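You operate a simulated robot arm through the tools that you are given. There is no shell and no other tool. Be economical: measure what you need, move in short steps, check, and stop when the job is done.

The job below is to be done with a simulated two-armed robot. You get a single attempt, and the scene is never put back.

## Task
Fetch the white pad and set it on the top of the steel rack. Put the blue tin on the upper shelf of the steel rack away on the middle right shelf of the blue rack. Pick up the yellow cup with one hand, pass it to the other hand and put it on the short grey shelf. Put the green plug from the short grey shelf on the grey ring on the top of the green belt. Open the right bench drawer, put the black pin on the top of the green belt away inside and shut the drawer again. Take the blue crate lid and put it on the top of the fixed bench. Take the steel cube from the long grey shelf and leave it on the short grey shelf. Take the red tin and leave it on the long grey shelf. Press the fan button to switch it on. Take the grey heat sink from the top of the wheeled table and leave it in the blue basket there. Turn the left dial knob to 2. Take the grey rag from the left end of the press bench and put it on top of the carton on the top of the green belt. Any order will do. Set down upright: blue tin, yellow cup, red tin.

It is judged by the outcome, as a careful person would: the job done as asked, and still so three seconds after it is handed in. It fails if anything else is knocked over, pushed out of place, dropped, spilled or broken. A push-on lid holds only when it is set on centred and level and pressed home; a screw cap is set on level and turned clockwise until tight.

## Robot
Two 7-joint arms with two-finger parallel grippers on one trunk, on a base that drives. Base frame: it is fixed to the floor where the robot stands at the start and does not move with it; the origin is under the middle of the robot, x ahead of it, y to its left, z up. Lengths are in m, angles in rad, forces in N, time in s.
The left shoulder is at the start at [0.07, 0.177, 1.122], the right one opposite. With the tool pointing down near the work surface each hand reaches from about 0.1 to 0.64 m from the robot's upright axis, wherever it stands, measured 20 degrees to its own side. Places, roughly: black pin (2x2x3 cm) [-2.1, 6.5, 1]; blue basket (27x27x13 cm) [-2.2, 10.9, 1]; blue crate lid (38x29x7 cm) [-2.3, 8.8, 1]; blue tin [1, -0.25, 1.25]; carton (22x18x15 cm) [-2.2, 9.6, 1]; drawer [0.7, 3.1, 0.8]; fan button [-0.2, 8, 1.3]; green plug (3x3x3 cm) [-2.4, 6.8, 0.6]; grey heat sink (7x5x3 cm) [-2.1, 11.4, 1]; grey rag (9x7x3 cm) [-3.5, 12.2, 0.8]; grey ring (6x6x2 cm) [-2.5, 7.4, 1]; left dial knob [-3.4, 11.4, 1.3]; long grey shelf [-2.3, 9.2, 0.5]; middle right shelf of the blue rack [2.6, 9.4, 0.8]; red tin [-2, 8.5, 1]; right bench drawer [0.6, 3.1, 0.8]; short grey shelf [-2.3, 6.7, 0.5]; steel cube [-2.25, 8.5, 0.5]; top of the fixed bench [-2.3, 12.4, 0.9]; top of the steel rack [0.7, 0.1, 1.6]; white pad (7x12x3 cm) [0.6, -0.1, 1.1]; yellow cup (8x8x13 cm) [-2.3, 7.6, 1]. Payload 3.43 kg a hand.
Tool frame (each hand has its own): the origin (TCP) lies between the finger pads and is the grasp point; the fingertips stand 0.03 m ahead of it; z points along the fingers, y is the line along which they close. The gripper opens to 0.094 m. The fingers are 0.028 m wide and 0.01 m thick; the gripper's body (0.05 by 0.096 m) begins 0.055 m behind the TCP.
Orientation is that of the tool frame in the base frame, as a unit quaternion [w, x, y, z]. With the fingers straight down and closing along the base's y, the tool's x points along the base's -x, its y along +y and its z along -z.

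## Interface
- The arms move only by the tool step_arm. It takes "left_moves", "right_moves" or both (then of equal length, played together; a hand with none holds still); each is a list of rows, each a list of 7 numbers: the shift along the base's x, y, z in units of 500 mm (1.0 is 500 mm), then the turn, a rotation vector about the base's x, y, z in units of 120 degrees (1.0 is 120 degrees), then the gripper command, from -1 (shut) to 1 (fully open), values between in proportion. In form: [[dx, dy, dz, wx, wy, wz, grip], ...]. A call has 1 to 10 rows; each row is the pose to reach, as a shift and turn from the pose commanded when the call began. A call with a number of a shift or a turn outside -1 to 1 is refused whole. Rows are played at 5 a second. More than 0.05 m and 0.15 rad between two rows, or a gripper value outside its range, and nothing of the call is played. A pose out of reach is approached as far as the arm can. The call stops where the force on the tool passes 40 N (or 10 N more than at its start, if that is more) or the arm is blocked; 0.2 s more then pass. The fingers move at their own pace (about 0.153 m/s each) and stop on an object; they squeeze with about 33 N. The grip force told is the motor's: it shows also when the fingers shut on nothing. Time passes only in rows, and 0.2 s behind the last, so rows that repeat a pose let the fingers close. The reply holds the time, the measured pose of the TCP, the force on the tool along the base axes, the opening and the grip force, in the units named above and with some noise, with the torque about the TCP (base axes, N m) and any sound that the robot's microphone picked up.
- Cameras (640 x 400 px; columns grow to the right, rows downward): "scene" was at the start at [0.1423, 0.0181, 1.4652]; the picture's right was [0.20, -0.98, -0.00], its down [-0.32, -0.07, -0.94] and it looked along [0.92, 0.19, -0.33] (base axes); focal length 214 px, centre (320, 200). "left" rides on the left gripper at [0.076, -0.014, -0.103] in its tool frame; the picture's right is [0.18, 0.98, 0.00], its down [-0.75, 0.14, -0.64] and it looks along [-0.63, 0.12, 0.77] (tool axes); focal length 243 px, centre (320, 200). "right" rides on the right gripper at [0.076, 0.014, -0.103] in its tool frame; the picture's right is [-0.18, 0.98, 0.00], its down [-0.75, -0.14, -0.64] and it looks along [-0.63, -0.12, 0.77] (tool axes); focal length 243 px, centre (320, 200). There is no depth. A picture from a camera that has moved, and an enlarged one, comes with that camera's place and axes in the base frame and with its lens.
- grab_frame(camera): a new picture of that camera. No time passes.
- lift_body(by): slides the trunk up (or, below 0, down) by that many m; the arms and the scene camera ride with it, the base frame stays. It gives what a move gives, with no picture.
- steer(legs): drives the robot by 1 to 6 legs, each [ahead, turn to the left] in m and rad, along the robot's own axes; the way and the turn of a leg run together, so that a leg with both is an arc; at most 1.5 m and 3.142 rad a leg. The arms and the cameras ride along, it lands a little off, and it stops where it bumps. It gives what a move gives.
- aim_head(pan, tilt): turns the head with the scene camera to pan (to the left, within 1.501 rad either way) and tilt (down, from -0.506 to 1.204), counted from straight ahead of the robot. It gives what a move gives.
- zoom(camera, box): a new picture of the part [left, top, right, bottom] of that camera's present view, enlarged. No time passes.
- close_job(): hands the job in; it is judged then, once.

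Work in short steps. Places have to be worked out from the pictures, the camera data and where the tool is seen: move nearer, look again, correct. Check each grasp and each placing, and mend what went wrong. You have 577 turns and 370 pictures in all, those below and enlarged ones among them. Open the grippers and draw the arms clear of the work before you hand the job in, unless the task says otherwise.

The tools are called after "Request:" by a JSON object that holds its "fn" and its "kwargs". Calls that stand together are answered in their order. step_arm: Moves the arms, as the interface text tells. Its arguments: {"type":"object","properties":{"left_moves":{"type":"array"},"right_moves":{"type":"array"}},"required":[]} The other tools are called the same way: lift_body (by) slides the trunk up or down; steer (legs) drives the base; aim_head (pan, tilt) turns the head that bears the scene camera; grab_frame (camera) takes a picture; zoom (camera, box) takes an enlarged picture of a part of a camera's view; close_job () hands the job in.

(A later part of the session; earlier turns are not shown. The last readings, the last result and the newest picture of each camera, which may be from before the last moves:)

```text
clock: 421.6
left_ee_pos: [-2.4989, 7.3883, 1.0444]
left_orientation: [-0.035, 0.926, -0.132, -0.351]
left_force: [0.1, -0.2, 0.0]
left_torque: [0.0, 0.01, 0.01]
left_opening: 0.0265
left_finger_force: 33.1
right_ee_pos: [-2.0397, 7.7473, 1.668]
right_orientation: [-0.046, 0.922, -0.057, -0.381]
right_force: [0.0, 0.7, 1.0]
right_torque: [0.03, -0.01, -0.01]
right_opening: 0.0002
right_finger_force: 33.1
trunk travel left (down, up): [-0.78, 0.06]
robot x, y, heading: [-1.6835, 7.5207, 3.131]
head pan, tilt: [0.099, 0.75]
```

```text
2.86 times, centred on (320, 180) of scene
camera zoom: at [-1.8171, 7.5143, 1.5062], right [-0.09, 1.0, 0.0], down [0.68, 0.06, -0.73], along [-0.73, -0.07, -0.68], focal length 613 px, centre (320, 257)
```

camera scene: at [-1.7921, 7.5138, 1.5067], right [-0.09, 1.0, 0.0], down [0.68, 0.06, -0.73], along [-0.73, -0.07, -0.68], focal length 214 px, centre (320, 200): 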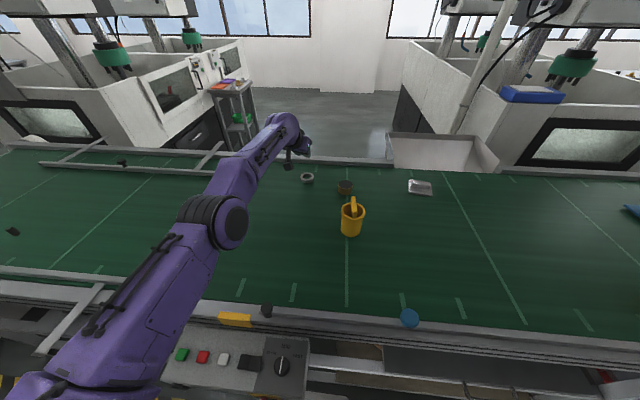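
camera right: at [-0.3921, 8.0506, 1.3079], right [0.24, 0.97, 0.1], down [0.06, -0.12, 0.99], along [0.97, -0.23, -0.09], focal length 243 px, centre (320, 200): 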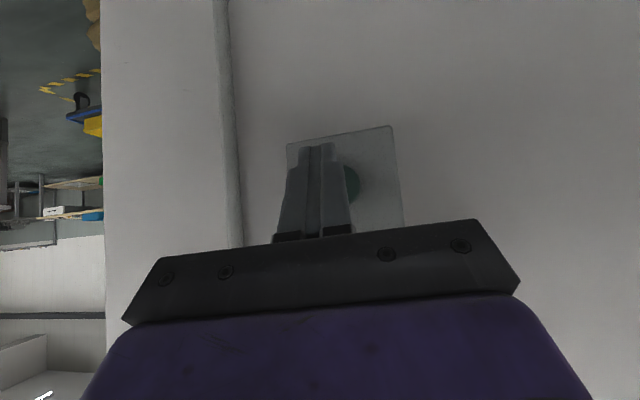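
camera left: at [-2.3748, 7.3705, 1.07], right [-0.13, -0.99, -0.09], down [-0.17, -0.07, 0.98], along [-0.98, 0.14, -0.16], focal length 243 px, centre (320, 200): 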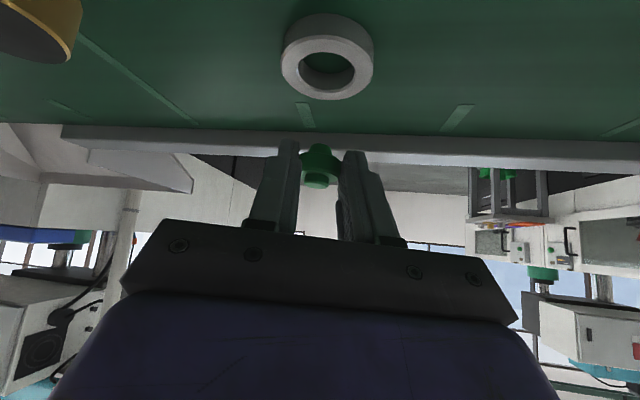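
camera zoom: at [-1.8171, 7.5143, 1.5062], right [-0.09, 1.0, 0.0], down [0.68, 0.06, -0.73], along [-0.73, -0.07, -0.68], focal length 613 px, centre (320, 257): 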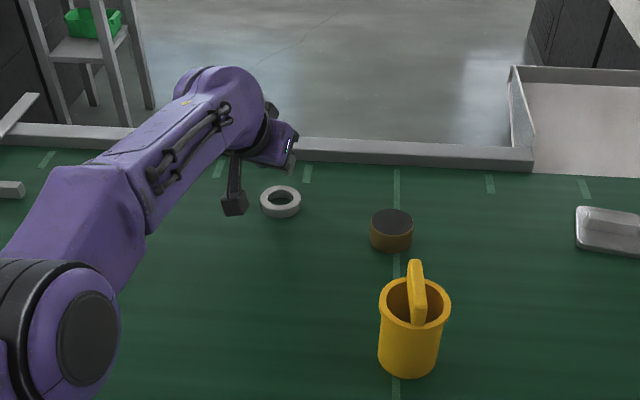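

Zoom on the ring to see its hole.

Request:
{"fn": "zoom", "kwargs": {"camera": "left", "box": [260, 0, 400, 200]}}

```text
2.00 times, centred on (330, 100) of left
camera zoom: at [-2.3748, 7.3705, 1.07], right [-0.13, -0.99, -0.09], down [-0.17, -0.07, 0.98], along [-0.98, 0.14, -0.16], focal length 485 px, centre (300, 400)
```

zoom: 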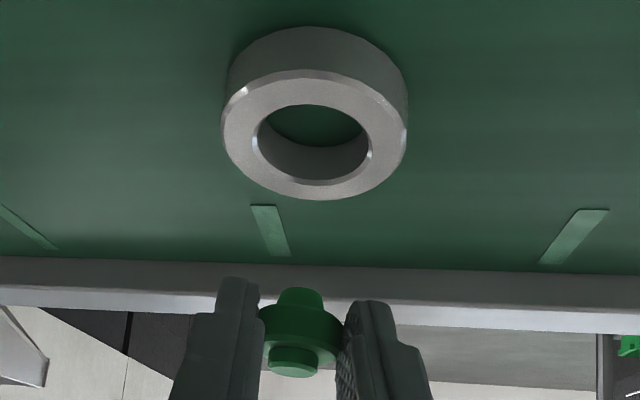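

The ring is a socket whose hole (≈35 mm) fits the plug. The stem bottom sits ≈(−0.025, +0.006) from the TCP, so I shift 2.4 cm back and go lower, then check the alignment.

Request:
{"fn": "step_arm", "kwargs": {"left_moves": [[0.025, -0.004, 0, 0, 0, 0, -1], [0.048, -0.004, -0.02, 0, 0, 0, -1], [0.048, -0.004, -0.04, 0, 0, 0, -1], [0.048, -0.004, -0.04, 0, 0, 0, -1]]}}

Request:
{"fn": "zoom", "kwargs": {"camera": "left", "box": [260, 60, 400, 200]}}

Request:
{"fn": "zoom", "kwargs": {"camera": "scene", "box": [260, 130, 360, 210]}}

```text
clock: 422.6
left_ee_pos: [-2.4765, 7.3862, 1.0237]
left_orientation: [-0.034, 0.926, -0.131, -0.351]
left_force: [0.0, -0.3, -0.3]
left_torque: [0.0, -0.01, 0.02]
left_opening: 0.0266
left_finger_force: 32.7
right_ee_pos: [-2.0387, 7.7479, 1.6681]
right_orientation: [-0.046, 0.921, -0.058, -0.382]
right_force: [0.0, -0.1, -0.1]
right_torque: [0.01, 0.01, -0.01]
right_opening: 0.0002
right_finger_force: 32.7
trunk travel left (down, up): [-0.78, 0.06]
robot x, y, heading: [-1.6788, 7.5199, 3.132]
head pan, tilt: [0.099, 0.75]
```

```text
2.86 times, centred on (330, 130) of left
camera zoom: at [-2.3507, 7.3695, 1.0496], right [-0.13, -0.99, -0.09], down [-0.17, -0.07, 0.98], along [-0.98, 0.14, -0.16], focal length 693 px, centre (291, 400)
```

zoom: 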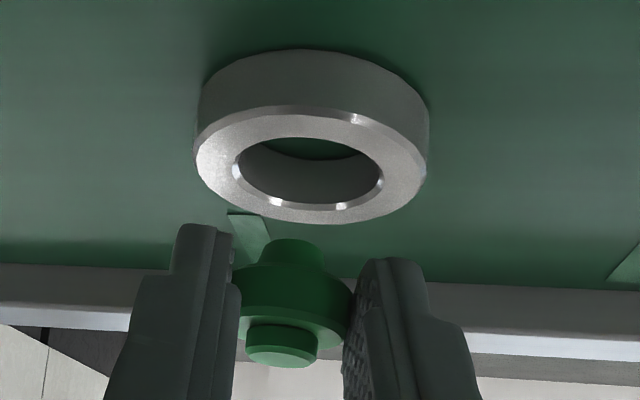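

```text
5.00 times, centred on (310, 170) of scene
camera zoom: at [-1.8166, 7.5144, 1.5062], right [-0.09, 1.0, 0.0], down [0.68, 0.06, -0.73], along [-0.73, -0.07, -0.68], focal length 1072 px, centre (370, 350)
```

zoom: 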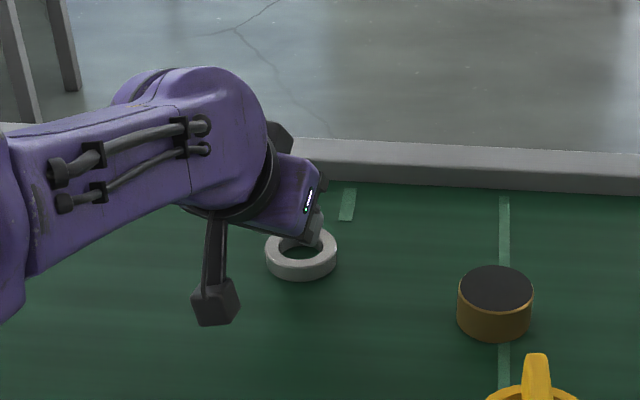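

Aligned within a few mm. I lower to just touching the ring.

Request:
{"fn": "step_arm", "kwargs": {"left_moves": [[0.006, -0.004, -0.012, 0, 0, 0, -1], [0.008, -0.004, -0.022, 0, 0, 0, -1], [0.008, -0.004, -0.03, 0, 0, 0, -1]]}}

Request:
{"fn": "zoom", "kwargs": {"camera": "left", "box": [260, 60, 400, 200]}}

```text
clock: 423.4
left_ee_pos: [-2.469, 7.3851, 1.0099]
left_orientation: [-0.034, 0.927, -0.132, -0.35]
left_force: [-0.1, 0.4, 1.3]
left_torque: [0.01, -0.03, -0.02]
left_opening: 0.0265
left_finger_force: 33.3
right_ee_pos: [-2.0389, 7.7475, 1.6689]
right_orientation: [-0.047, 0.921, -0.059, -0.382]
right_force: [0.8, -0.2, 0.0]
right_torque: [0.01, 0.02, 0.0]
right_opening: 0.0
right_finger_force: 33.5
trunk travel left (down, up): [-0.78, 0.06]
robot x, y, heading: [-1.6827, 7.5222, 3.137]
head pan, tilt: [0.099, 0.75]
```

```text
2.86 times, centred on (330, 130) of left
camera zoom: at [-2.3461, 7.3676, 1.0344], right [-0.13, -0.99, -0.09], down [-0.17, -0.07, 0.98], along [-0.98, 0.14, -0.16], focal length 693 px, centre (291, 400)
```

zoom: 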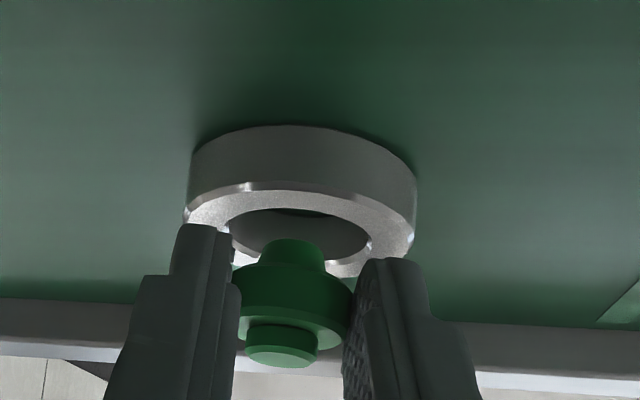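

The stem projects into the hole's centre. I lower 4 mm more and open just enough to release.

Request:
{"fn": "step_arm", "kwargs": {"left_moves": [[0, 0, -0.008, 0, 0, 0, -1], [0, 0, -0.01, 0, 0, 0, -1]]}}

Request:
{"fn": "zoom", "kwargs": {"camera": "left", "box": [260, 60, 400, 200]}}

```text
clock: 424.1
left_ee_pos: [-2.4711, 7.3849, 1.004]
left_orientation: [-0.035, 0.927, -0.132, -0.35]
left_force: [-0.2, -0.3, 0.4]
left_torque: [0.01, -0.03, 0.01]
left_opening: 0.0266
left_finger_force: 33.1
right_ee_pos: [-2.0392, 7.7474, 1.6678]
right_orientation: [-0.046, 0.921, -0.059, -0.381]
right_force: [1.1, 0.2, 0.4]
right_torque: [0.02, 0.0, -0.01]
right_opening: 0.0001
right_finger_force: 33.0
trunk travel left (down, up): [-0.78, 0.06]
robot x, y, heading: [-1.686, 7.5239, 3.13]
head pan, tilt: [0.099, 0.75]
```

```text
2.86 times, centred on (330, 130) of left
camera zoom: at [-2.3464, 7.3667, 1.0296], right [-0.13, -0.99, -0.09], down [-0.17, -0.07, 0.98], along [-0.98, 0.14, -0.16], focal length 693 px, centre (291, 400)
```

zoom: 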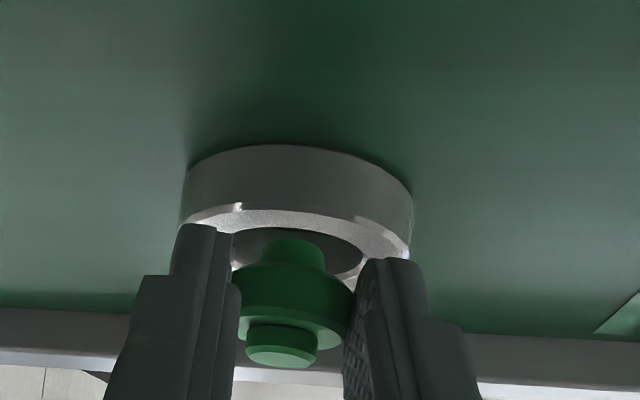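

Still no contact; another 5 mm down.

Request:
{"fn": "step_arm", "kwargs": {"left_moves": [[0, 0, -0.006, 0, 0, 0, -1], [-0.002, 0, -0.012, 0, 0, 0, -1], [-0.002, 0, -0.012, 0, 0, 0, -1]]}}

Request:
{"fn": "zoom", "kwargs": {"camera": "left", "box": [260, 60, 400, 200]}}

```text
clock: 424.9
left_ee_pos: [-2.4709, 7.384, 0.9995]
left_orientation: [-0.034, 0.927, -0.131, -0.351]
left_force: [0.4, -0.4, -0.7]
left_torque: [0.01, 0.0, 0.02]
left_opening: 0.0265
left_finger_force: 33.4
right_ee_pos: [-2.0385, 7.7481, 1.6685]
right_orientation: [-0.046, 0.921, -0.058, -0.383]
right_force: [-0.5, -0.4, 0.6]
right_torque: [0.0, -0.05, 0.02]
right_opening: 0.0
right_finger_force: 32.8
trunk travel left (down, up): [-0.78, 0.06]
robot x, y, heading: [-1.6851, 7.5212, 3.139]
head pan, tilt: [0.099, 0.75]
```

```text
2.86 times, centred on (330, 130) of left
camera zoom: at [-2.3468, 7.3664, 1.0243], right [-0.13, -0.99, -0.09], down [-0.17, -0.07, 0.98], along [-0.98, 0.14, -0.16], focal length 693 px, centre (291, 400)
```

zoom: 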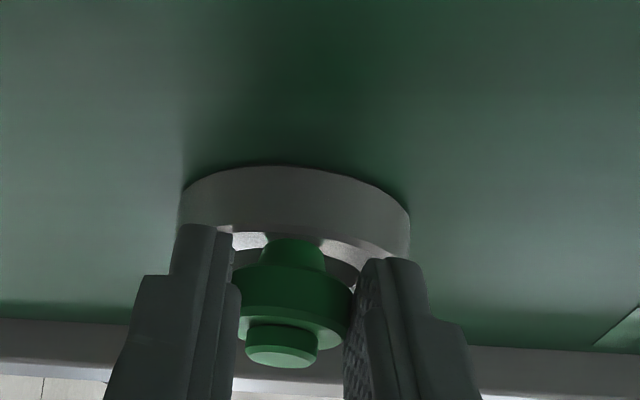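

The stem is still ~1.5 cm short of the hole centre. I rise 5 mm, move 1.5 cm further in, and look.

Request:
{"fn": "step_arm", "kwargs": {"left_moves": [[0, 0, 0.01, 0, 0, 0, -1], [-0.016, 0.001, 0.012, 0, 0, 0, -1], [-0.03, 0.002, 0.01, 0, 0, 0, -1], [-0.03, 0.002, 0.006, 0, 0, 0, -1]]}}

Request:
{"fn": "zoom", "kwargs": {"camera": "left", "box": [260, 60, 400, 200]}}

```text
clock: 425.9
left_ee_pos: [-2.4857, 7.3853, 1.0005]
left_orientation: [-0.035, 0.927, -0.131, -0.351]
left_force: [-0.1, -0.3, -0.3]
left_torque: [-0.02, 0.0, 0.0]
left_opening: 0.0266
left_finger_force: 33.1
right_ee_pos: [-2.038, 7.7472, 1.6675]
right_orientation: [-0.046, 0.921, -0.058, -0.382]
right_force: [1.1, 0.1, 0.8]
right_torque: [-0.01, 0.01, -0.03]
right_opening: 0.0
right_finger_force: 32.3
trunk travel left (down, up): [-0.78, 0.06]
robot x, y, heading: [-1.6879, 7.5206, 3.131]
head pan, tilt: [0.099, 0.75]
```

```text
2.86 times, centred on (330, 130) of left
camera zoom: at [-2.3619, 7.3675, 1.0268], right [-0.13, -0.99, -0.09], down [-0.17, -0.07, 0.98], along [-0.98, 0.14, -0.16], focal length 693 px, centre (291, 400)
```

zoom: 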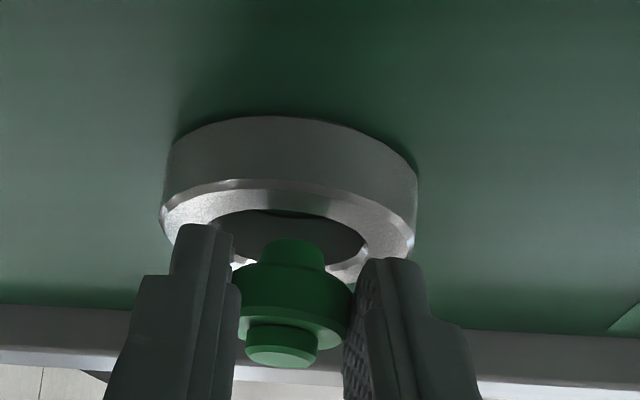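

Now the stem points at the hole's centre. I lower 5 mm while moving 4 mm further in.

Request:
{"fn": "step_arm", "kwargs": {"left_moves": [[-0.004, 0, -0.005, 0, 0, 0, -1], [-0.008, 0, -0.01, 0, 0, 0, -1], [-0.008, 0, -0.012, 0, 0, 0, -1]]}}

Request:
{"fn": "zoom", "kwargs": {"camera": "left", "box": [260, 60, 400, 200]}}

```text
clock: 426.6
left_ee_pos: [-2.4896, 7.3847, 0.9976]
left_orientation: [-0.035, 0.926, -0.132, -0.353]
left_force: [1.2, -0.8, 8.6]
left_torque: [0.12, 0.09, 0.03]
left_opening: 0.0262
left_finger_force: 33.0
right_ee_pos: [-2.0367, 7.7478, 1.6689]
right_orientation: [-0.046, 0.921, -0.059, -0.382]
right_force: [0.3, -0.5, 0.0]
right_torque: [0.05, 0.0, 0.04]
right_opening: 0.0
right_finger_force: 32.9
trunk travel left (down, up): [-0.78, 0.06]
robot x, y, heading: [-1.6835, 7.5232, 3.13]
head pan, tilt: [0.099, 0.75]
```

```text
2.86 times, centred on (330, 130) of left
camera zoom: at [-2.3651, 7.3673, 1.0231], right [-0.13, -0.99, -0.09], down [-0.16, -0.07, 0.98], along [-0.98, 0.14, -0.15], focal length 693 px, centre (291, 400)
```

zoom: 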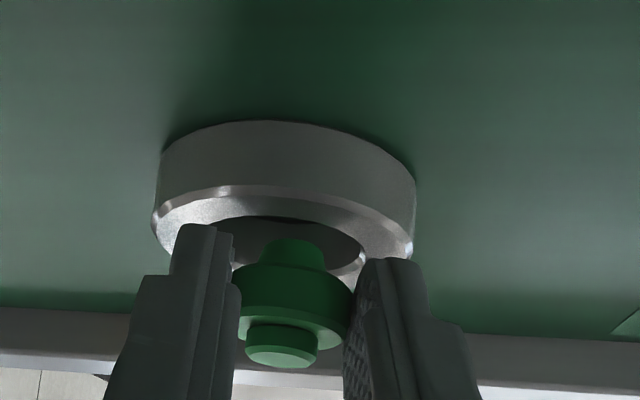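

Fingertips rest on the ring (8.6 N) with the stem over the hole. I unload 1.5 mm and open gently.

Request:
{"fn": "step_arm", "kwargs": {"left_moves": [[0, 0, 0.005, 0, 0, 0, -1], [0, 0, 0.005, 0, 0, 0, -0.2], [0, 0, 0.005, 0, 0, 0, 0.0], [0, 0, 0.005, 0, 0, 0, 0.0]]}}

Request:
{"fn": "zoom", "kwargs": {"camera": "left", "box": [260, 60, 400, 200]}}

```text
clock: 427.6
left_ee_pos: [-2.4894, 7.3853, 0.9982]
left_orientation: [-0.035, 0.926, -0.132, -0.352]
left_force: [-0.2, -3.4, 8.3]
left_torque: [0.14, 0.04, 0.07]
left_opening: 0.0453
left_finger_force: 0.0
right_ee_pos: [-2.0344, 7.7473, 1.6692]
right_orientation: [-0.046, 0.921, -0.057, -0.382]
right_force: [-0.1, -0.7, 0.0]
right_torque: [0.01, 0.04, -0.02]
right_opening: 0.0
right_finger_force: 33.1
trunk travel left (down, up): [-0.78, 0.06]
robot x, y, heading: [-1.684, 7.5226, 3.132]
head pan, tilt: [0.099, 0.75]
```

```text
2.86 times, centred on (330, 130) of left
camera zoom: at [-2.3645, 7.367, 1.0237], right [-0.13, -0.99, -0.09], down [-0.17, -0.07, 0.98], along [-0.98, 0.14, -0.16], focal length 693 px, centre (291, 400)
```

zoom: 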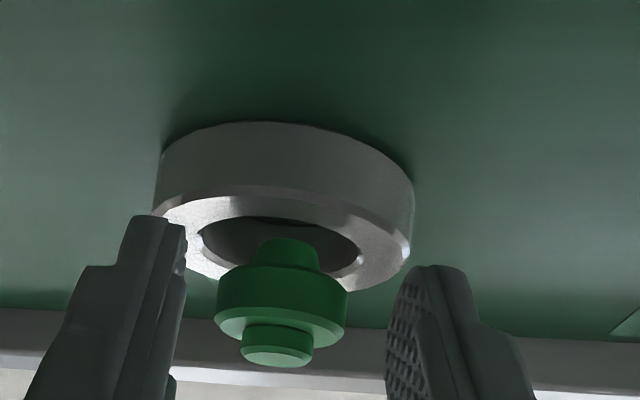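

Released. I raise the hand straight up and inspect.

Request:
{"fn": "step_arm", "kwargs": {"left_moves": [[0.0, 0, 0.04, 0, 0, 0, 0.2], [0.02, 0, 0.1, 0, 0, 0, 0.2], [0.06, -0.02, 0.18, 0, 0, 0, 0.2], [0.1, -0.06, 0.24, 0, 0, 0, 0.2]]}}

Request:
{"fn": "zoom", "kwargs": {"camera": "left", "box": [240, 0, 440, 120]}}

Request:
{"fn": "zoom", "kwargs": {"camera": "scene", "box": [270, 140, 350, 210]}}

```text
clock: 428.6
left_ee_pos: [-2.4407, 7.3553, 1.1162]
left_orientation: [-0.035, 0.926, -0.132, -0.351]
left_force: [-0.4, -0.7, 0.6]
left_torque: [0.0, 0.02, -0.01]
left_opening: 0.0565
left_finger_force: 0.1
right_ee_pos: [-2.036, 7.7458, 1.6683]
right_orientation: [-0.046, 0.921, -0.058, -0.382]
right_force: [0.9, -0.9, 0.5]
right_torque: [0.01, 0.02, 0.02]
right_opening: 0.0001
right_finger_force: 32.7
trunk travel left (down, up): [-0.78, 0.06]
robot x, y, heading: [-1.685, 7.5236, 3.131]
head pan, tilt: [0.099, 0.75]
```

```text
3.20 times, centred on (340, 60) of left
camera zoom: at [-2.3175, 7.337, 1.1419], right [-0.13, -0.99, -0.09], down [-0.17, -0.07, 0.98], along [-0.98, 0.15, -0.16], focal length 776 px, centre (256, 648)
```

zoom: 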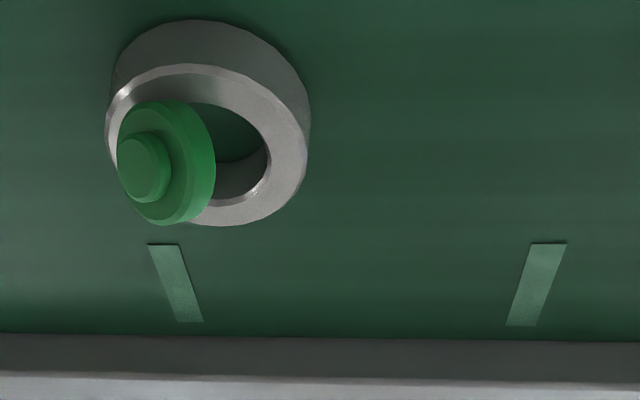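

```text
5.71 times, centred on (310, 175) of scene
camera zoom: at [-1.8151, 7.5131, 1.5063], right [-0.09, 1.0, 0.0], down [0.68, 0.06, -0.73], along [-0.73, -0.07, -0.68], focal length 1226 px, centre (377, 343)
```

zoom: 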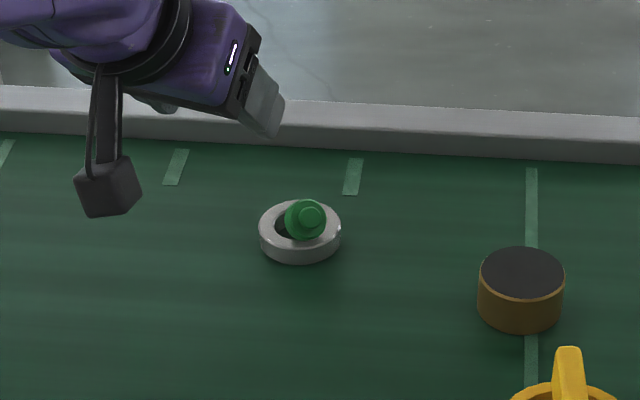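

The plug leans on the ring's rim. I'll regrasp it and seat it centred: ring centre ≈(−2.509, 7.393), plug ≈(−2.50, 7.398).

Request:
{"fn": "step_arm", "kwargs": {"left_moves": [[-0.04, 0.05, -0.06, 0, 0, 0, 0.2], [-0.09, 0.083, -0.13, 0, 0, 0, 0.2], [-0.093, 0.083, -0.18, 0, 0, 0, 0.2], [-0.093, 0.083, -0.226, 0, 0, 0, 0.2], [-0.093, 0.083, -0.226, 0, 0, 0, 0.2]]}}

Request:
{"fn": "zoom", "kwargs": {"camera": "left", "box": [240, 60, 400, 200]}}

```text
clock: 429.9
left_ee_pos: [-2.4861, 7.3999, 1.0033]
left_orientation: [-0.035, 0.926, -0.132, -0.351]
left_force: [-0.8, 0.2, 0.2]
left_torque: [0.0, 0.0, 0.02]
left_opening: 0.0564
left_finger_force: 0.1
right_ee_pos: [-2.0386, 7.7478, 1.6685]
right_orientation: [-0.045, 0.921, -0.058, -0.382]
right_force: [0.2, 0.1, -0.3]
right_torque: [-0.01, 0.0, -0.06]
right_opening: 0.0
right_finger_force: 32.9
trunk travel left (down, up): [-0.78, 0.06]
robot x, y, heading: [-1.6832, 7.5261, 3.129]
head pan, tilt: [0.099, 0.75]
```

```text
2.86 times, centred on (320, 130) of left
camera zoom: at [-2.3615, 7.3812, 1.0284], right [-0.13, -0.99, -0.09], down [-0.17, -0.07, 0.98], along [-0.98, 0.14, -0.16], focal length 693 px, centre (320, 400)
```

zoom: 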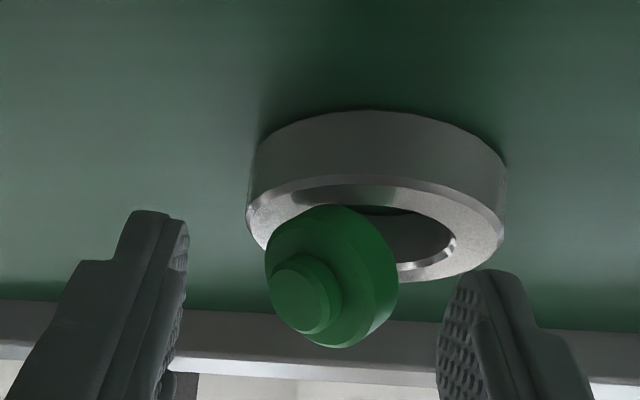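

I centre the open fingers on the ring (−y 1.4 cm) and close gently to nudge the plug upright into the hole.

Request:
{"fn": "step_arm", "kwargs": {"left_moves": [[-0.004, -0.014, 0, 0, 0, 0, 0.2], [-0.006, -0.026, 0, 0, 0, 0, 0.2], [-0.006, -0.026, 0, 0, 0, 0, 0.0], [-0.006, -0.026, 0, 0, 0, 0, -0.15], [-0.006, -0.026, 0, 0, 0, 0, -0.27], [-0.006, -0.026, 0, 0, 0, 0, -0.27]]}}

Request:
{"fn": "zoom", "kwargs": {"camera": "left", "box": [240, 60, 400, 200]}}

```text
clock: 431.2
left_ee_pos: [-2.4883, 7.3838, 1.0036]
left_orientation: [-0.034, 0.927, -0.132, -0.351]
left_force: [-0.1, -0.4, -0.3]
left_torque: [0.01, 0.0, -0.02]
left_opening: 0.0342
left_finger_force: 0.1
right_ee_pos: [-2.0385, 7.7469, 1.6683]
right_orientation: [-0.046, 0.921, -0.059, -0.382]
right_force: [-0.3, 0.2, 0.0]
right_torque: [-0.01, 0.04, 0.01]
right_opening: 0.0
right_finger_force: 33.3
trunk travel left (down, up): [-0.78, 0.06]
robot x, y, heading: [-1.6855, 7.5246, 3.135]
head pan, tilt: [0.099, 0.75]
```

```text
2.86 times, centred on (320, 130) of left
camera zoom: at [-2.3644, 7.3658, 1.0299], right [-0.13, -0.99, -0.09], down [-0.17, -0.07, 0.98], along [-0.98, 0.14, -0.16], focal length 693 px, centre (320, 400)
```

zoom: 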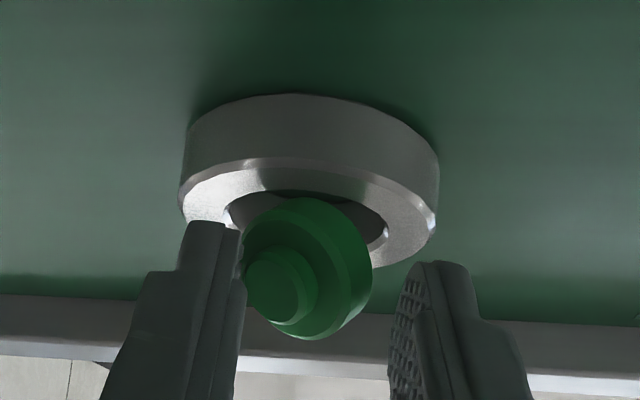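

Better. I close to grip and straighten it.

Request:
{"fn": "step_arm", "kwargs": {"left_moves": [[0, -0.004, 0, 0, 0, 0, -0.35], [0, -0.004, 0, 0, 0, 0, -0.5], [0, -0.004, 0, 0, 0, 0, -0.5]]}}

Request:
{"fn": "zoom", "kwargs": {"camera": "left", "box": [240, 60, 400, 200]}}

```text
clock: 432.1
left_ee_pos: [-2.4886, 7.3837, 1.0039]
left_orientation: [-0.035, 0.926, -0.132, -0.351]
left_force: [0.6, -0.2, 0.4]
left_torque: [-0.01, 0.02, -0.03]
left_opening: 0.0251
left_finger_force: 1.0
right_ee_pos: [-2.0392, 7.7473, 1.6681]
right_orientation: [-0.046, 0.921, -0.058, -0.382]
right_force: [0.0, 0.6, 0.1]
right_torque: [0.02, -0.01, 0.01]
right_opening: 0.0001
right_finger_force: 32.9
trunk travel left (down, up): [-0.78, 0.06]
robot x, y, heading: [-1.686, 7.5248, 3.132]
head pan, tilt: [0.099, 0.75]
```

```text
2.86 times, centred on (320, 130) of left
camera zoom: at [-2.3646, 7.3648, 1.0302], right [-0.13, -0.99, -0.09], down [-0.17, -0.07, 0.98], along [-0.98, 0.14, -0.16], focal length 693 px, centre (320, 400)
```

zoom: 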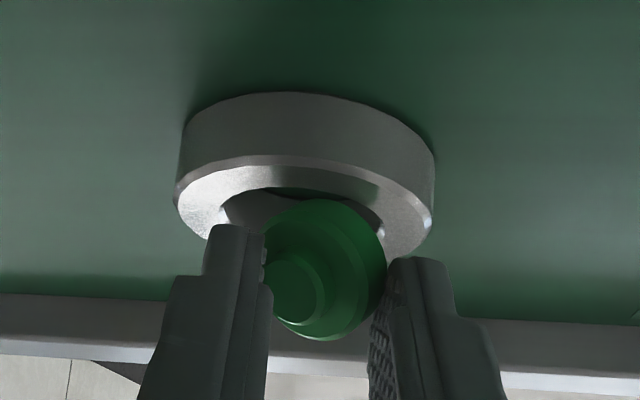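

The plug is now tipped with its stem toward the hole. I open slightly and see how it settles.

Request:
{"fn": "step_arm", "kwargs": {"left_moves": [[0, 0, 0, 0, 0, 0, -0.3], [0, 0, 0, 0, 0, 0, -0.2], [0, 0, 0, 0, 0, 0, -0.2]]}}

Request:
{"fn": "zoom", "kwargs": {"camera": "left", "box": [240, 60, 400, 200]}}

```text
clock: 432.9
left_ee_pos: [-2.4893, 7.3819, 1.0032]
left_orientation: [-0.033, 0.927, -0.131, -0.35]
left_force: [0.0, 0.3, 0.2]
left_torque: [-0.01, 0.02, 0.0]
left_opening: 0.0377
left_finger_force: 0.1
right_ee_pos: [-2.0372, 7.7488, 1.6684]
right_orientation: [-0.047, 0.921, -0.059, -0.382]
right_force: [-0.1, 0.1, -0.8]
right_torque: [0.0, -0.01, 0.01]
right_opening: 0.0001
right_finger_force: 33.5
trunk travel left (down, up): [-0.78, 0.06]
robot x, y, heading: [-1.6846, 7.5246, 3.13]
head pan, tilt: [0.099, 0.75]
```

```text
2.86 times, centred on (320, 130) of left
camera zoom: at [-2.3646, 7.3648, 1.0301], right [-0.13, -0.99, -0.09], down [-0.17, -0.07, 0.98], along [-0.98, 0.14, -0.16], focal length 693 px, centre (320, 400)
```

zoom: 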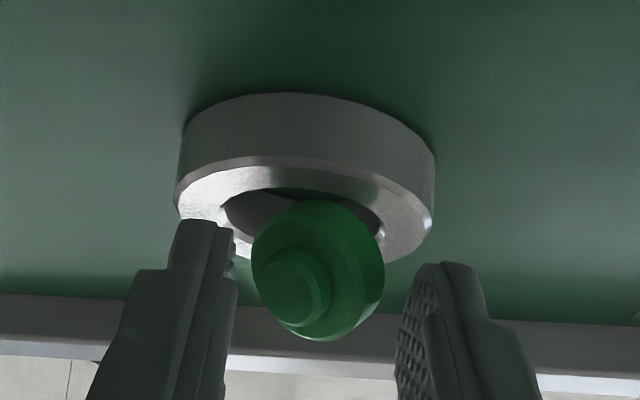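

The plug now stands on its flange edge on the front rim with the stem over the hole. I'll press the stem down from above with closed fingertips so it tips upright into the hole.

Request:
{"fn": "step_arm", "kwargs": {"left_moves": [[0, 0, 0.05, 0, 0, 0, -0.2], [0, 0, 0.1, 0, 0, 0, -1], [-0.01, 0, 0.1, 0, 0, 0, -1], [-0.018, 0.0, 0.09, 0, 0, 0, -1], [-0.018, 0.0, 0.07, 0, 0, 0, -1]]}}

Request:
{"fn": "zoom", "kwargs": {"camera": "left", "box": [240, 20, 400, 180]}}

Request:
{"fn": "zoom", "kwargs": {"camera": "scene", "box": [270, 140, 350, 210]}}

```text
clock: 434.1
left_ee_pos: [-2.4978, 7.3829, 1.0402]
left_orientation: [-0.035, 0.927, -0.131, -0.351]
left_force: [0.8, -0.2, -1.1]
left_torque: [0.03, -0.02, -0.02]
left_opening: 0.0
left_finger_force: 32.5
right_ee_pos: [-2.0374, 7.7476, 1.6678]
right_orientation: [-0.046, 0.921, -0.059, -0.383]
right_force: [0.3, 0.2, 0.0]
right_torque: [-0.03, 0.0, -0.01]
right_opening: 0.0
right_finger_force: 32.5
trunk travel left (down, up): [-0.78, 0.06]
robot x, y, heading: [-1.687, 7.5249, 3.135]
head pan, tilt: [0.099, 0.75]
```

```text
2.50 times, centred on (320, 100) of left
camera zoom: at [-2.3735, 7.3648, 1.0654], right [-0.13, -0.99, -0.09], down [-0.17, -0.07, 0.98], along [-0.98, 0.14, -0.16], focal length 606 px, centre (320, 450)
```

zoom: 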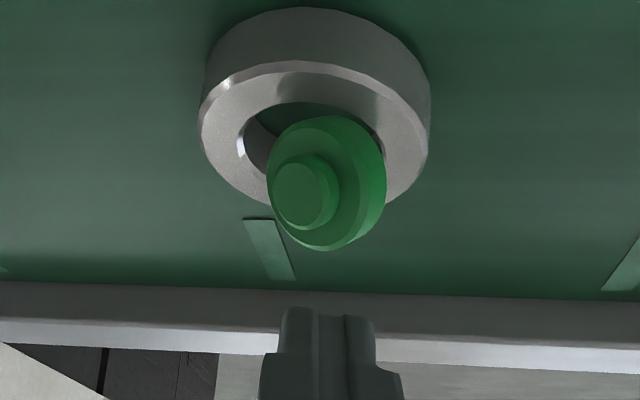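

```text
5.71 times, centred on (310, 175) of scene
camera zoom: at [-1.8162, 7.5144, 1.5063], right [-0.09, 1.0, 0.0], down [0.68, 0.06, -0.73], along [-0.73, -0.07, -0.68], focal length 1226 px, centre (377, 343)
```

zoom: 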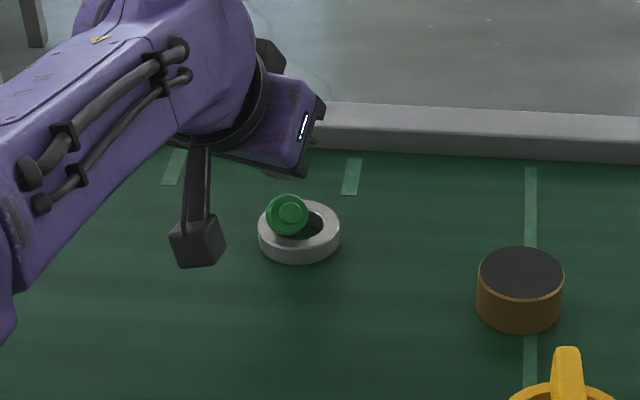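

The plug leans ~45° toward me with its stem in the hole. I'll push its knob gently away (−x) with closed fingertips from the front.

Request:
{"fn": "step_arm", "kwargs": {"left_moves": [[0.06, 0.008, 0.02, 0, 0, 0, -1], [0.11, 0.01, 0.0, 0, 0, 0, -1], [0.11, 0.01, -0.04, 0, 0, 0, -1], [0.11, 0.01, -0.056, 0, 0, 0, -1], [0.11, 0.01, -0.056, 0, 0, 0, -1]]}}

Request:
{"fn": "zoom", "kwargs": {"camera": "left", "box": [240, 60, 400, 220]}}

```text
clock: 435.2
left_ee_pos: [-2.4433, 7.3869, 1.0123]
left_orientation: [-0.035, 0.927, -0.132, -0.35]
left_force: [-0.2, 0.5, 0.6]
left_torque: [-0.01, 0.0, -0.01]
left_opening: 0.0
left_finger_force: 33.1
right_ee_pos: [-2.0369, 7.7467, 1.6681]
right_orientation: [-0.045, 0.921, -0.058, -0.382]
right_force: [0.4, 0.2, -0.4]
right_torque: [-0.04, -0.04, 0.0]
right_opening: 0.0
right_finger_force: 32.7
trunk travel left (down, up): [-0.78, 0.06]
robot x, y, heading: [-1.6824, 7.5247, 3.132]
head pan, tilt: [0.099, 0.75]
```

```text
2.50 times, centred on (320, 140) of left
camera zoom: at [-2.3188, 7.3689, 1.0376], right [-0.13, -0.99, -0.09], down [-0.17, -0.07, 0.98], along [-0.98, 0.14, -0.16], focal length 606 px, centre (320, 350)
```

zoom: 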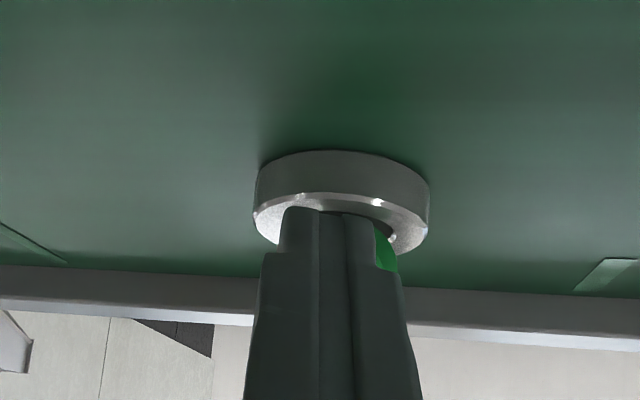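

In position. I push 2.5 cm forward slowly.

Request:
{"fn": "step_arm", "kwargs": {"left_moves": [[-0.016, 0.002, 0, 0, 0, 0, -1], [-0.028, 0.002, 0, 0, 0, 0, -1], [-0.04, 0.002, 0, 0, 0, 0, -1], [-0.05, 0.002, 0, 0, 0, 0, -1], [-0.054, 0.002, 0, 0, 0, 0, -1]]}}

Request:
{"fn": "step_arm", "kwargs": {"left_moves": [[0.06, 0, 0.01, 0, 0, 0, -1], [0.1, -0.02, 0.08, 0, 0, 0, -1], [0.1, -0.04, 0.16, 0, 0, 0, -1]]}}

Request:
{"fn": "zoom", "kwargs": {"camera": "scene", "box": [270, 140, 350, 210]}}

Request:
{"fn": "zoom", "kwargs": {"camera": "left", "box": [240, 0, 400, 160]}}

```text
clock: 436.4
left_ee_pos: [-2.4715, 7.3873, 1.0112]
left_orientation: [-0.034, 0.927, -0.132, -0.35]
left_force: [0.4, 0.3, 0.1]
left_torque: [0.01, -0.03, 0.0]
left_opening: 0.0
left_finger_force: 32.9
right_ee_pos: [-2.0382, 7.7469, 1.6692]
right_orientation: [-0.046, 0.921, -0.059, -0.382]
right_force: [0.3, 0.1, -0.3]
right_torque: [0.0, 0.01, -0.01]
right_opening: 0.0
right_finger_force: 33.1
trunk travel left (down, up): [-0.78, 0.06]
robot x, y, heading: [-1.6842, 7.5216, 3.133]
head pan, tilt: [0.099, 0.75]
```

```text
clock: 437.2
left_ee_pos: [-2.4186, 7.3666, 1.0913]
left_orientation: [-0.034, 0.927, -0.132, -0.35]
left_force: [0.5, -0.4, 0.0]
left_torque: [0.02, 0.06, 0.03]
left_opening: 0.0
left_finger_force: 33.3
right_ee_pos: [-2.0374, 7.7461, 1.6685]
right_orientation: [-0.046, 0.921, -0.058, -0.382]
right_force: [-0.4, -0.6, 0.0]
right_torque: [0.0, -0.02, 0.0]
right_opening: 0.0
right_finger_force: 33.3
trunk travel left (down, up): [-0.78, 0.06]
robot x, y, heading: [-1.6831, 7.5227, 3.134]
head pan, tilt: [0.099, 0.75]
```

```text
5.71 times, centred on (310, 175) of scene
camera zoom: at [-1.8162, 7.5138, 1.5062], right [-0.09, 1.0, 0.0], down [0.68, 0.06, -0.73], along [-0.73, -0.07, -0.68], focal length 1226 px, centre (377, 343)
```

zoom: 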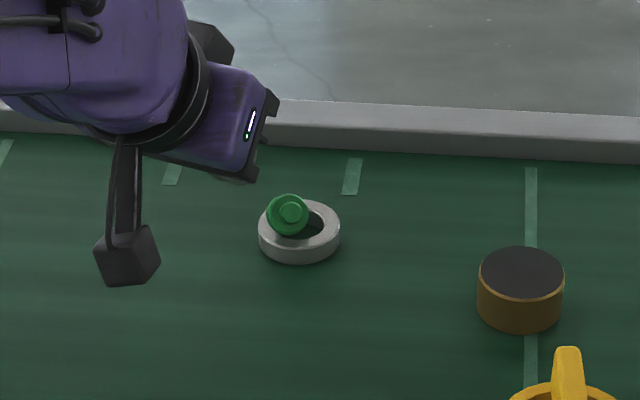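

```text
2.50 times, centred on (320, 80) of left
camera zoom: at [-2.2942, 7.3498, 1.1172], right [-0.13, -0.99, -0.09], down [-0.17, -0.07, 0.98], along [-0.98, 0.14, -0.16], focal length 606 px, centre (320, 500)
```

zoom: 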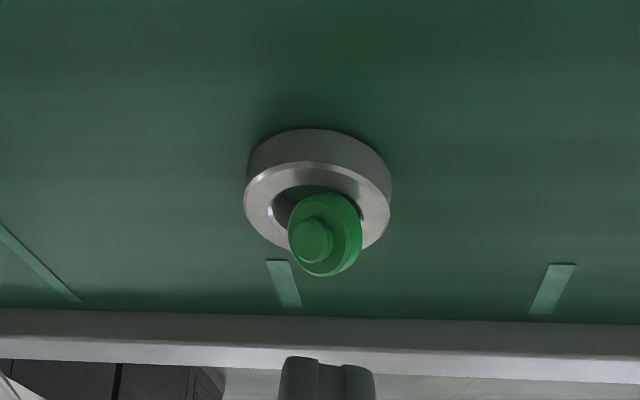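

The plug rests on the back rim. I regrasp it lightly, pull it ~1.2 cm toward me so the stem drops into the hole, and release.

Request:
{"fn": "step_arm", "kwargs": {"left_moves": [[-0.05, 0.02, 0, 0, 0, 0, 0.1], [-0.1, 0.03, -0.03, 0, 0, 0, 0.1], [-0.14, 0.033, -0.09, 0, 0, 0, 0.1], [-0.142, 0.033, -0.15, 0, 0, 0, 0.1], [-0.142, 0.033, -0.176, 0, 0, 0, 0.1], [-0.142, 0.033, -0.176, 0, 0, 0, -0.5], [-0.142, 0.033, -0.176, 0, 0, 0, -0.6]]}}

Request:
{"fn": "zoom", "kwargs": {"camera": "left", "box": [240, 60, 400, 220]}}

```text
clock: 438.9
left_ee_pos: [-2.4899, 7.3843, 1.0037]
left_orientation: [-0.034, 0.927, -0.132, -0.35]
left_force: [0.5, 0.0, 0.2]
left_torque: [0.03, 0.03, 0.02]
left_opening: 0.0213
left_finger_force: 32.6
right_ee_pos: [-2.0377, 7.7481, 1.6692]
right_orientation: [-0.047, 0.921, -0.059, -0.382]
right_force: [-0.5, 0.6, -0.4]
right_torque: [-0.02, 0.0, -0.01]
right_opening: 0.0
right_finger_force: 33.6
trunk travel left (down, up): [-0.78, 0.06]
robot x, y, heading: [-1.6847, 7.5222, 3.132]
head pan, tilt: [0.099, 0.75]
```

```text
2.50 times, centred on (320, 140) of left
camera zoom: at [-2.3658, 7.3663, 1.0303], right [-0.13, -0.99, -0.09], down [-0.17, -0.07, 0.98], along [-0.98, 0.14, -0.16], focal length 606 px, centre (320, 350)
```

zoom: 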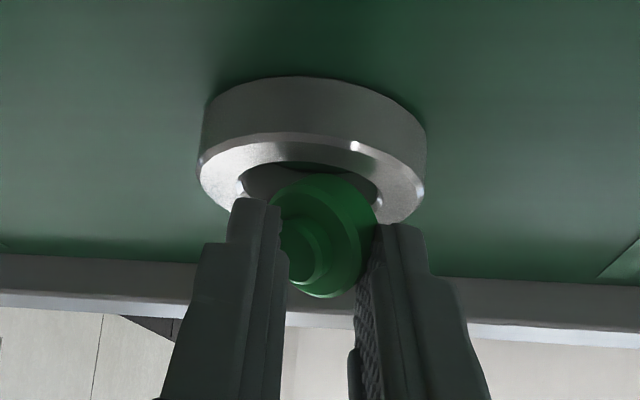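

Gripped. I lift 3 cm and look at how it sits in the fingers.

Request:
{"fn": "step_arm", "kwargs": {"left_moves": [[0.01, 0, 0.03, 0, 0, 0, -1], [0.02, 0, 0.08, 0, 0, 0, -1], [0.02, 0, 0.08, 0, 0, 0, -1]]}}

Request:
{"fn": "zoom", "kwargs": {"camera": "left", "box": [240, 60, 400, 220]}}

Request:
{"fn": "zoom", "kwargs": {"camera": "scene", "box": [270, 130, 350, 200]}}

```text
clock: 439.6
left_ee_pos: [-2.4813, 7.3838, 1.0444]
left_orientation: [-0.035, 0.927, -0.132, -0.351]
left_force: [0.6, -0.4, 0.4]
left_torque: [0.0, -0.01, -0.01]
left_opening: 0.0207
left_finger_force: 33.4
right_ee_pos: [-2.039, 7.7471, 1.6676]
right_orientation: [-0.046, 0.922, -0.057, -0.381]
right_force: [-0.3, 0.2, 0.4]
right_torque: [0.05, -0.01, 0.01]
right_opening: 0.0
right_finger_force: 32.9
trunk travel left (down, up): [-0.78, 0.06]
robot x, y, heading: [-1.6894, 7.521, 3.13]
head pan, tilt: [0.099, 0.75]
```

```text
2.50 times, centred on (320, 140) of left
camera zoom: at [-2.3557, 7.3655, 1.0696], right [-0.13, -0.99, -0.09], down [-0.17, -0.07, 0.98], along [-0.98, 0.14, -0.16], focal length 606 px, centre (320, 350)
```

zoom: 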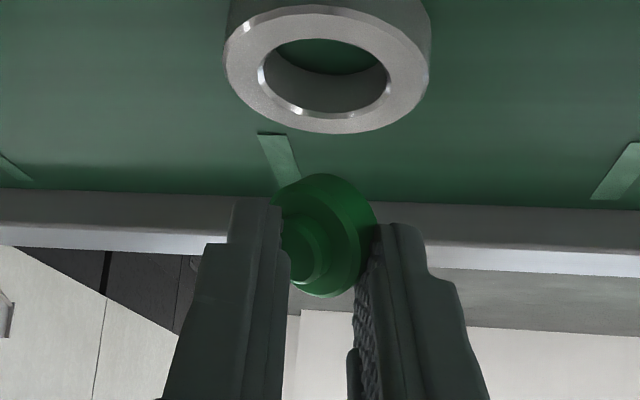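

```text
5.71 times, centred on (310, 165) of scene
camera zoom: at [-1.8173, 7.5142, 1.5061], right [-0.09, 1.0, 0.0], down [0.68, 0.06, -0.73], along [-0.73, -0.07, -0.68], focal length 1226 px, centre (377, 400)
```

zoom: 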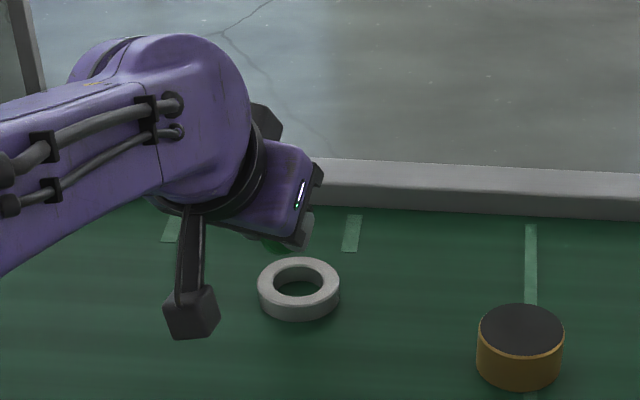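

I'll right the plug with the wrist: bring it to the near side of the belt and pitch the hand past vertical so the plug's stem points down. First move there.

Request:
{"fn": "step_arm", "kwargs": {"left_moves": [[0.06, 0, 0.06, 0, 0, 0, -1], [0.14, 0, 0.1, 0, 0, 0, -1], [0.23, 0, 0.12, 0, 0, 0, -1], [0.32, 0, 0.14, 0, 0, 0, -1], [0.41, 0, 0.16, 0, 0, 0, -1], [0.5, 0, 0.18, 0, 0, 0, -1], [0.59, 0, 0.2, 0, 0, 0, -1], [0.68, 0, 0.2, 0, 0, 0, -1]]}}

Request:
{"fn": "step_arm", "kwargs": {"left_moves": [[0, 0, 0, 0, -0.07, 0, -1], [0, 0, 0, 0, -0.14, 0, -1], [0, 0, 0, 0, -0.21, 0, -1], [0, 0, 0, 0, -0.28, 0, -1], [0, 0, 0, 0, -0.35, 0, -1], [0, 0, 0, 0, -0.42, 0, -1], [0, 0, 0, 0, -0.49, 0, -1], [0, 0, 0, 0, -0.56, 0, -1]]}}

Request:
{"fn": "grab_frame", "kwargs": {"camera": "scene"}}

Request:
{"fn": "zoom", "kwargs": {"camera": "left", "box": [240, 60, 400, 220]}}

```text
clock: 441.4
left_ee_pos: [-2.2218, 7.3827, 1.1349]
left_orientation: [-0.034, 0.927, -0.132, -0.35]
left_force: [-0.2, -0.2, -0.6]
left_torque: [0.03, -0.04, -0.01]
left_opening: 0.0203
left_finger_force: 32.7
left hand out of reach, approached as far as the arm can: row 7, 8
right_ee_pos: [-2.0395, 7.7481, 1.6682]
right_orientation: [-0.046, 0.922, -0.058, -0.381]
right_force: [0.0, -0.4, 0.2]
right_torque: [-0.01, -0.02, 0.01]
right_opening: 0.0001
right_finger_force: 33.5
trunk travel left (down, up): [-0.78, 0.06]
robot x, y, heading: [-1.687, 7.5222, 3.129]
head pan, tilt: [0.099, 0.75]
```

```text
clock: 443.2
left_ee_pos: [-2.2229, 7.3863, 1.1323]
left_orientation: [-0.103, 0.965, -0.09, 0.222]
left_force: [0.1, 0.1, 0.0]
left_torque: [0.0, -0.02, 0.02]
left_opening: 0.0199
left_finger_force: 32.9
right_ee_pos: [-2.0407, 7.7479, 1.6685]
right_orientation: [-0.046, 0.922, -0.058, -0.381]
right_force: [-0.8, 0.1, -0.3]
right_torque: [0.0, -0.02, 0.01]
right_opening: 0.0001
right_finger_force: 32.9
trunk travel left (down, up): [-0.78, 0.06]
robot x, y, heading: [-1.6826, 7.5265, 3.131]
head pan, tilt: [0.099, 0.75]
```

```text
183 pictures are left
camera scene: at [-1.8185, 7.5142, 1.506], right [-0.09, 1.0, 0.0], down [0.68, 0.06, -0.73], along [-0.73, -0.07, -0.68], focal length 214 px, centre (320, 200)
```

scene: 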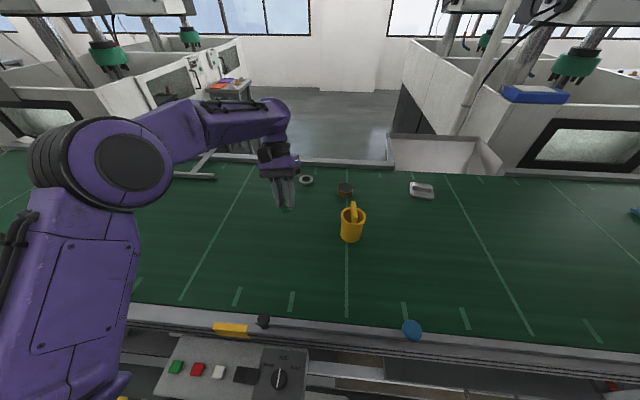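

```text
2.50 times, centred on (320, 140) of left
camera zoom: at [-2.1983, 7.3679, 1.2566], right [0.04, -0.99, -0.16], down [-0.97, -0.07, 0.22], along [-0.23, 0.14, -0.96], focal length 606 px, centre (320, 350)
```

zoom: 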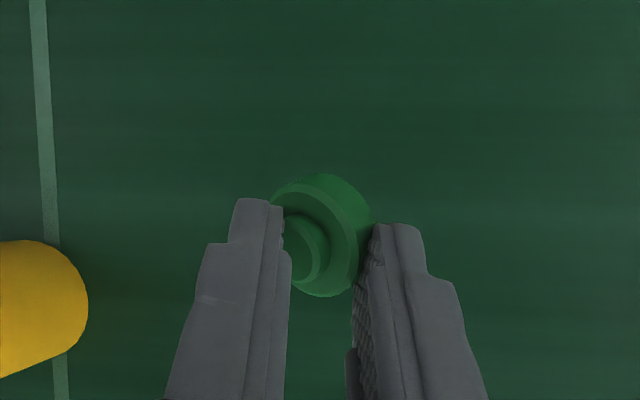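

Excellent: the plug now stands nearly upright (knob up) in the fingers, leaning ~20° toward +y. I roll the hand to correct this and lower to the belt.

Request:
{"fn": "step_arm", "kwargs": {"left_moves": [[0, 0, -0.04, 0.05, 0, 0, -1], [0, 0, -0.1, 0.1, 0, 0, -1], [0, 0, -0.16, 0.14, 0, 0, -1], [0, 0, -0.2, 0.14, 0, 0, -1], [0, 0, -0.22, 0.14, 0, 0, -1], [0, 0, -0.23, 0.14, 0, 0, -1]]}}

Request:
{"fn": "zoom", "kwargs": {"camera": "left", "box": [240, 60, 400, 220]}}

Request:
{"fn": "zoom", "kwargs": {"camera": "scene", "box": [240, 160, 340, 240]}}

```text
clock: 444.6
left_ee_pos: [-2.2222, 7.3847, 1.0164]
left_orientation: [-0.241, 0.941, -0.121, 0.205]
left_force: [0.0, 0.4, 0.1]
left_torque: [0.03, 0.02, 0.0]
left_opening: 0.0202
left_finger_force: 32.8
right_ee_pos: [-2.0386, 7.7466, 1.6667]
right_orientation: [-0.046, 0.921, -0.058, -0.382]
right_force: [-0.1, 0.0, -1.1]
right_torque: [0.0, 0.0, 0.03]
right_opening: 0.0
right_finger_force: 32.6
trunk travel left (down, up): [-0.78, 0.06]
robot x, y, heading: [-1.685, 7.523, 3.131]
head pan, tilt: [0.099, 0.75]
```

```text
2.50 times, centred on (320, 140) of left
camera zoom: at [-2.1973, 7.3322, 1.1301], right [0.03, -0.9, -0.44], down [-0.97, -0.13, 0.2], along [-0.23, 0.42, -0.88], focal length 606 px, centre (320, 350)
```

zoom: 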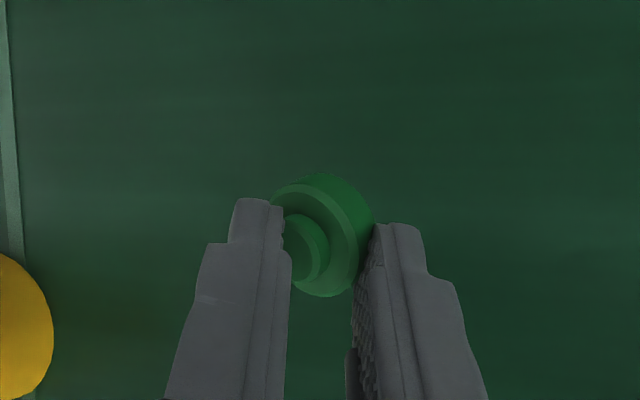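

```text
5.00 times, centred on (290, 200) of scene
camera zoom: at [-1.8166, 7.5142, 1.5062], right [-0.09, 1.0, 0.0], down [0.68, 0.06, -0.73], along [-0.73, -0.07, -0.68], focal length 1072 px, centre (470, 200)
```

zoom: 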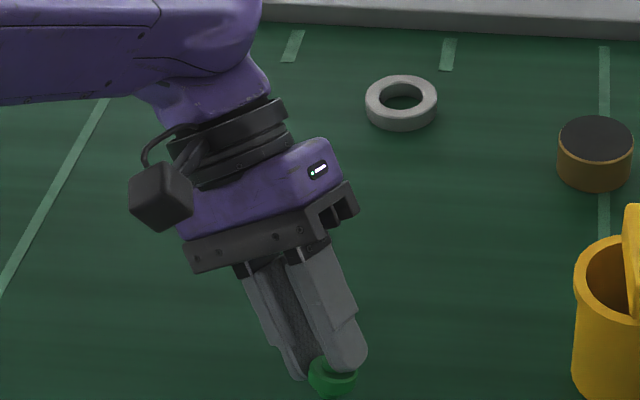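

The plug is right at the fingertips. I look at the lower part closer.

Request:
{"fn": "zoom", "kwargs": {"camera": "scene", "box": [265, 205, 325, 255]}}

```text
8.00 times, centred on (295, 230) of scene
camera zoom: at [-1.8166, 7.5142, 1.5062], right [-0.09, 1.0, 0.0], down [0.68, 0.06, -0.73], along [-0.73, -0.07, -0.68], focal length 1716 px, centre (520, -40)
```

zoom: 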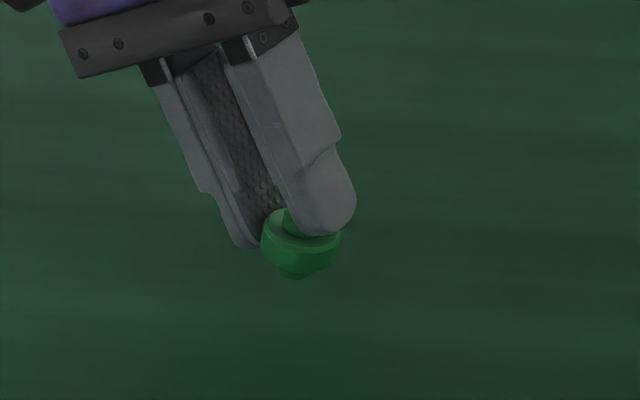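

The fingers hold only the knob with flange and stem below the tips – ideal. I lower until the stem touches the belt.

Request:
{"fn": "step_arm", "kwargs": {"left_moves": [[0, 0, -0.008, 0.01, 0, 0, -1], [0, 0, -0.014, 0.02, 0, 0, -1], [0, 0, -0.02, 0.02, 0, 0, -1]]}}

Request:
{"fn": "zoom", "kwargs": {"camera": "scene", "box": [265, 205, 325, 255]}}

```text
clock: 445.4
left_ee_pos: [-2.2204, 7.3861, 1.0076]
left_orientation: [-0.261, 0.935, -0.125, 0.202]
left_force: [-0.2, -0.1, 0.4]
left_torque: [-0.01, 0.01, 0.03]
left_opening: 0.0221
left_finger_force: 33.2
right_ee_pos: [-2.0387, 7.7477, 1.6674]
right_orientation: [-0.046, 0.921, -0.058, -0.382]
right_force: [0.8, -0.3, 0.5]
right_torque: [0.0, -0.02, 0.02]
right_opening: 0.0002
right_finger_force: 32.8
trunk travel left (down, up): [-0.78, 0.06]
robot x, y, heading: [-1.6841, 7.5229, 3.129]
head pan, tilt: [0.099, 0.75]
```

```text
8.00 times, centred on (295, 230) of scene
camera zoom: at [-1.8165, 7.5145, 1.5062], right [-0.09, 1.0, 0.0], down [0.68, 0.06, -0.73], along [-0.73, -0.07, -0.68], focal length 1716 px, centre (520, -40)
```

zoom: 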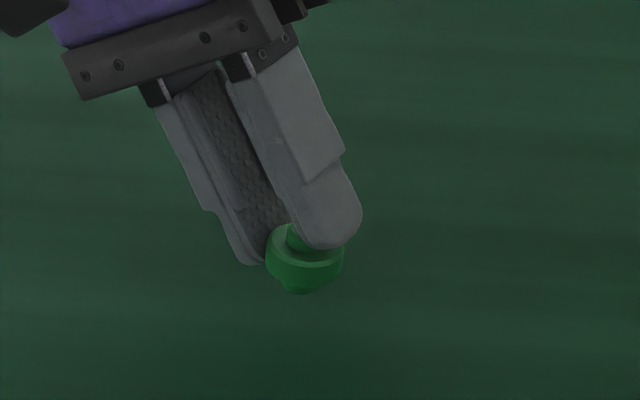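

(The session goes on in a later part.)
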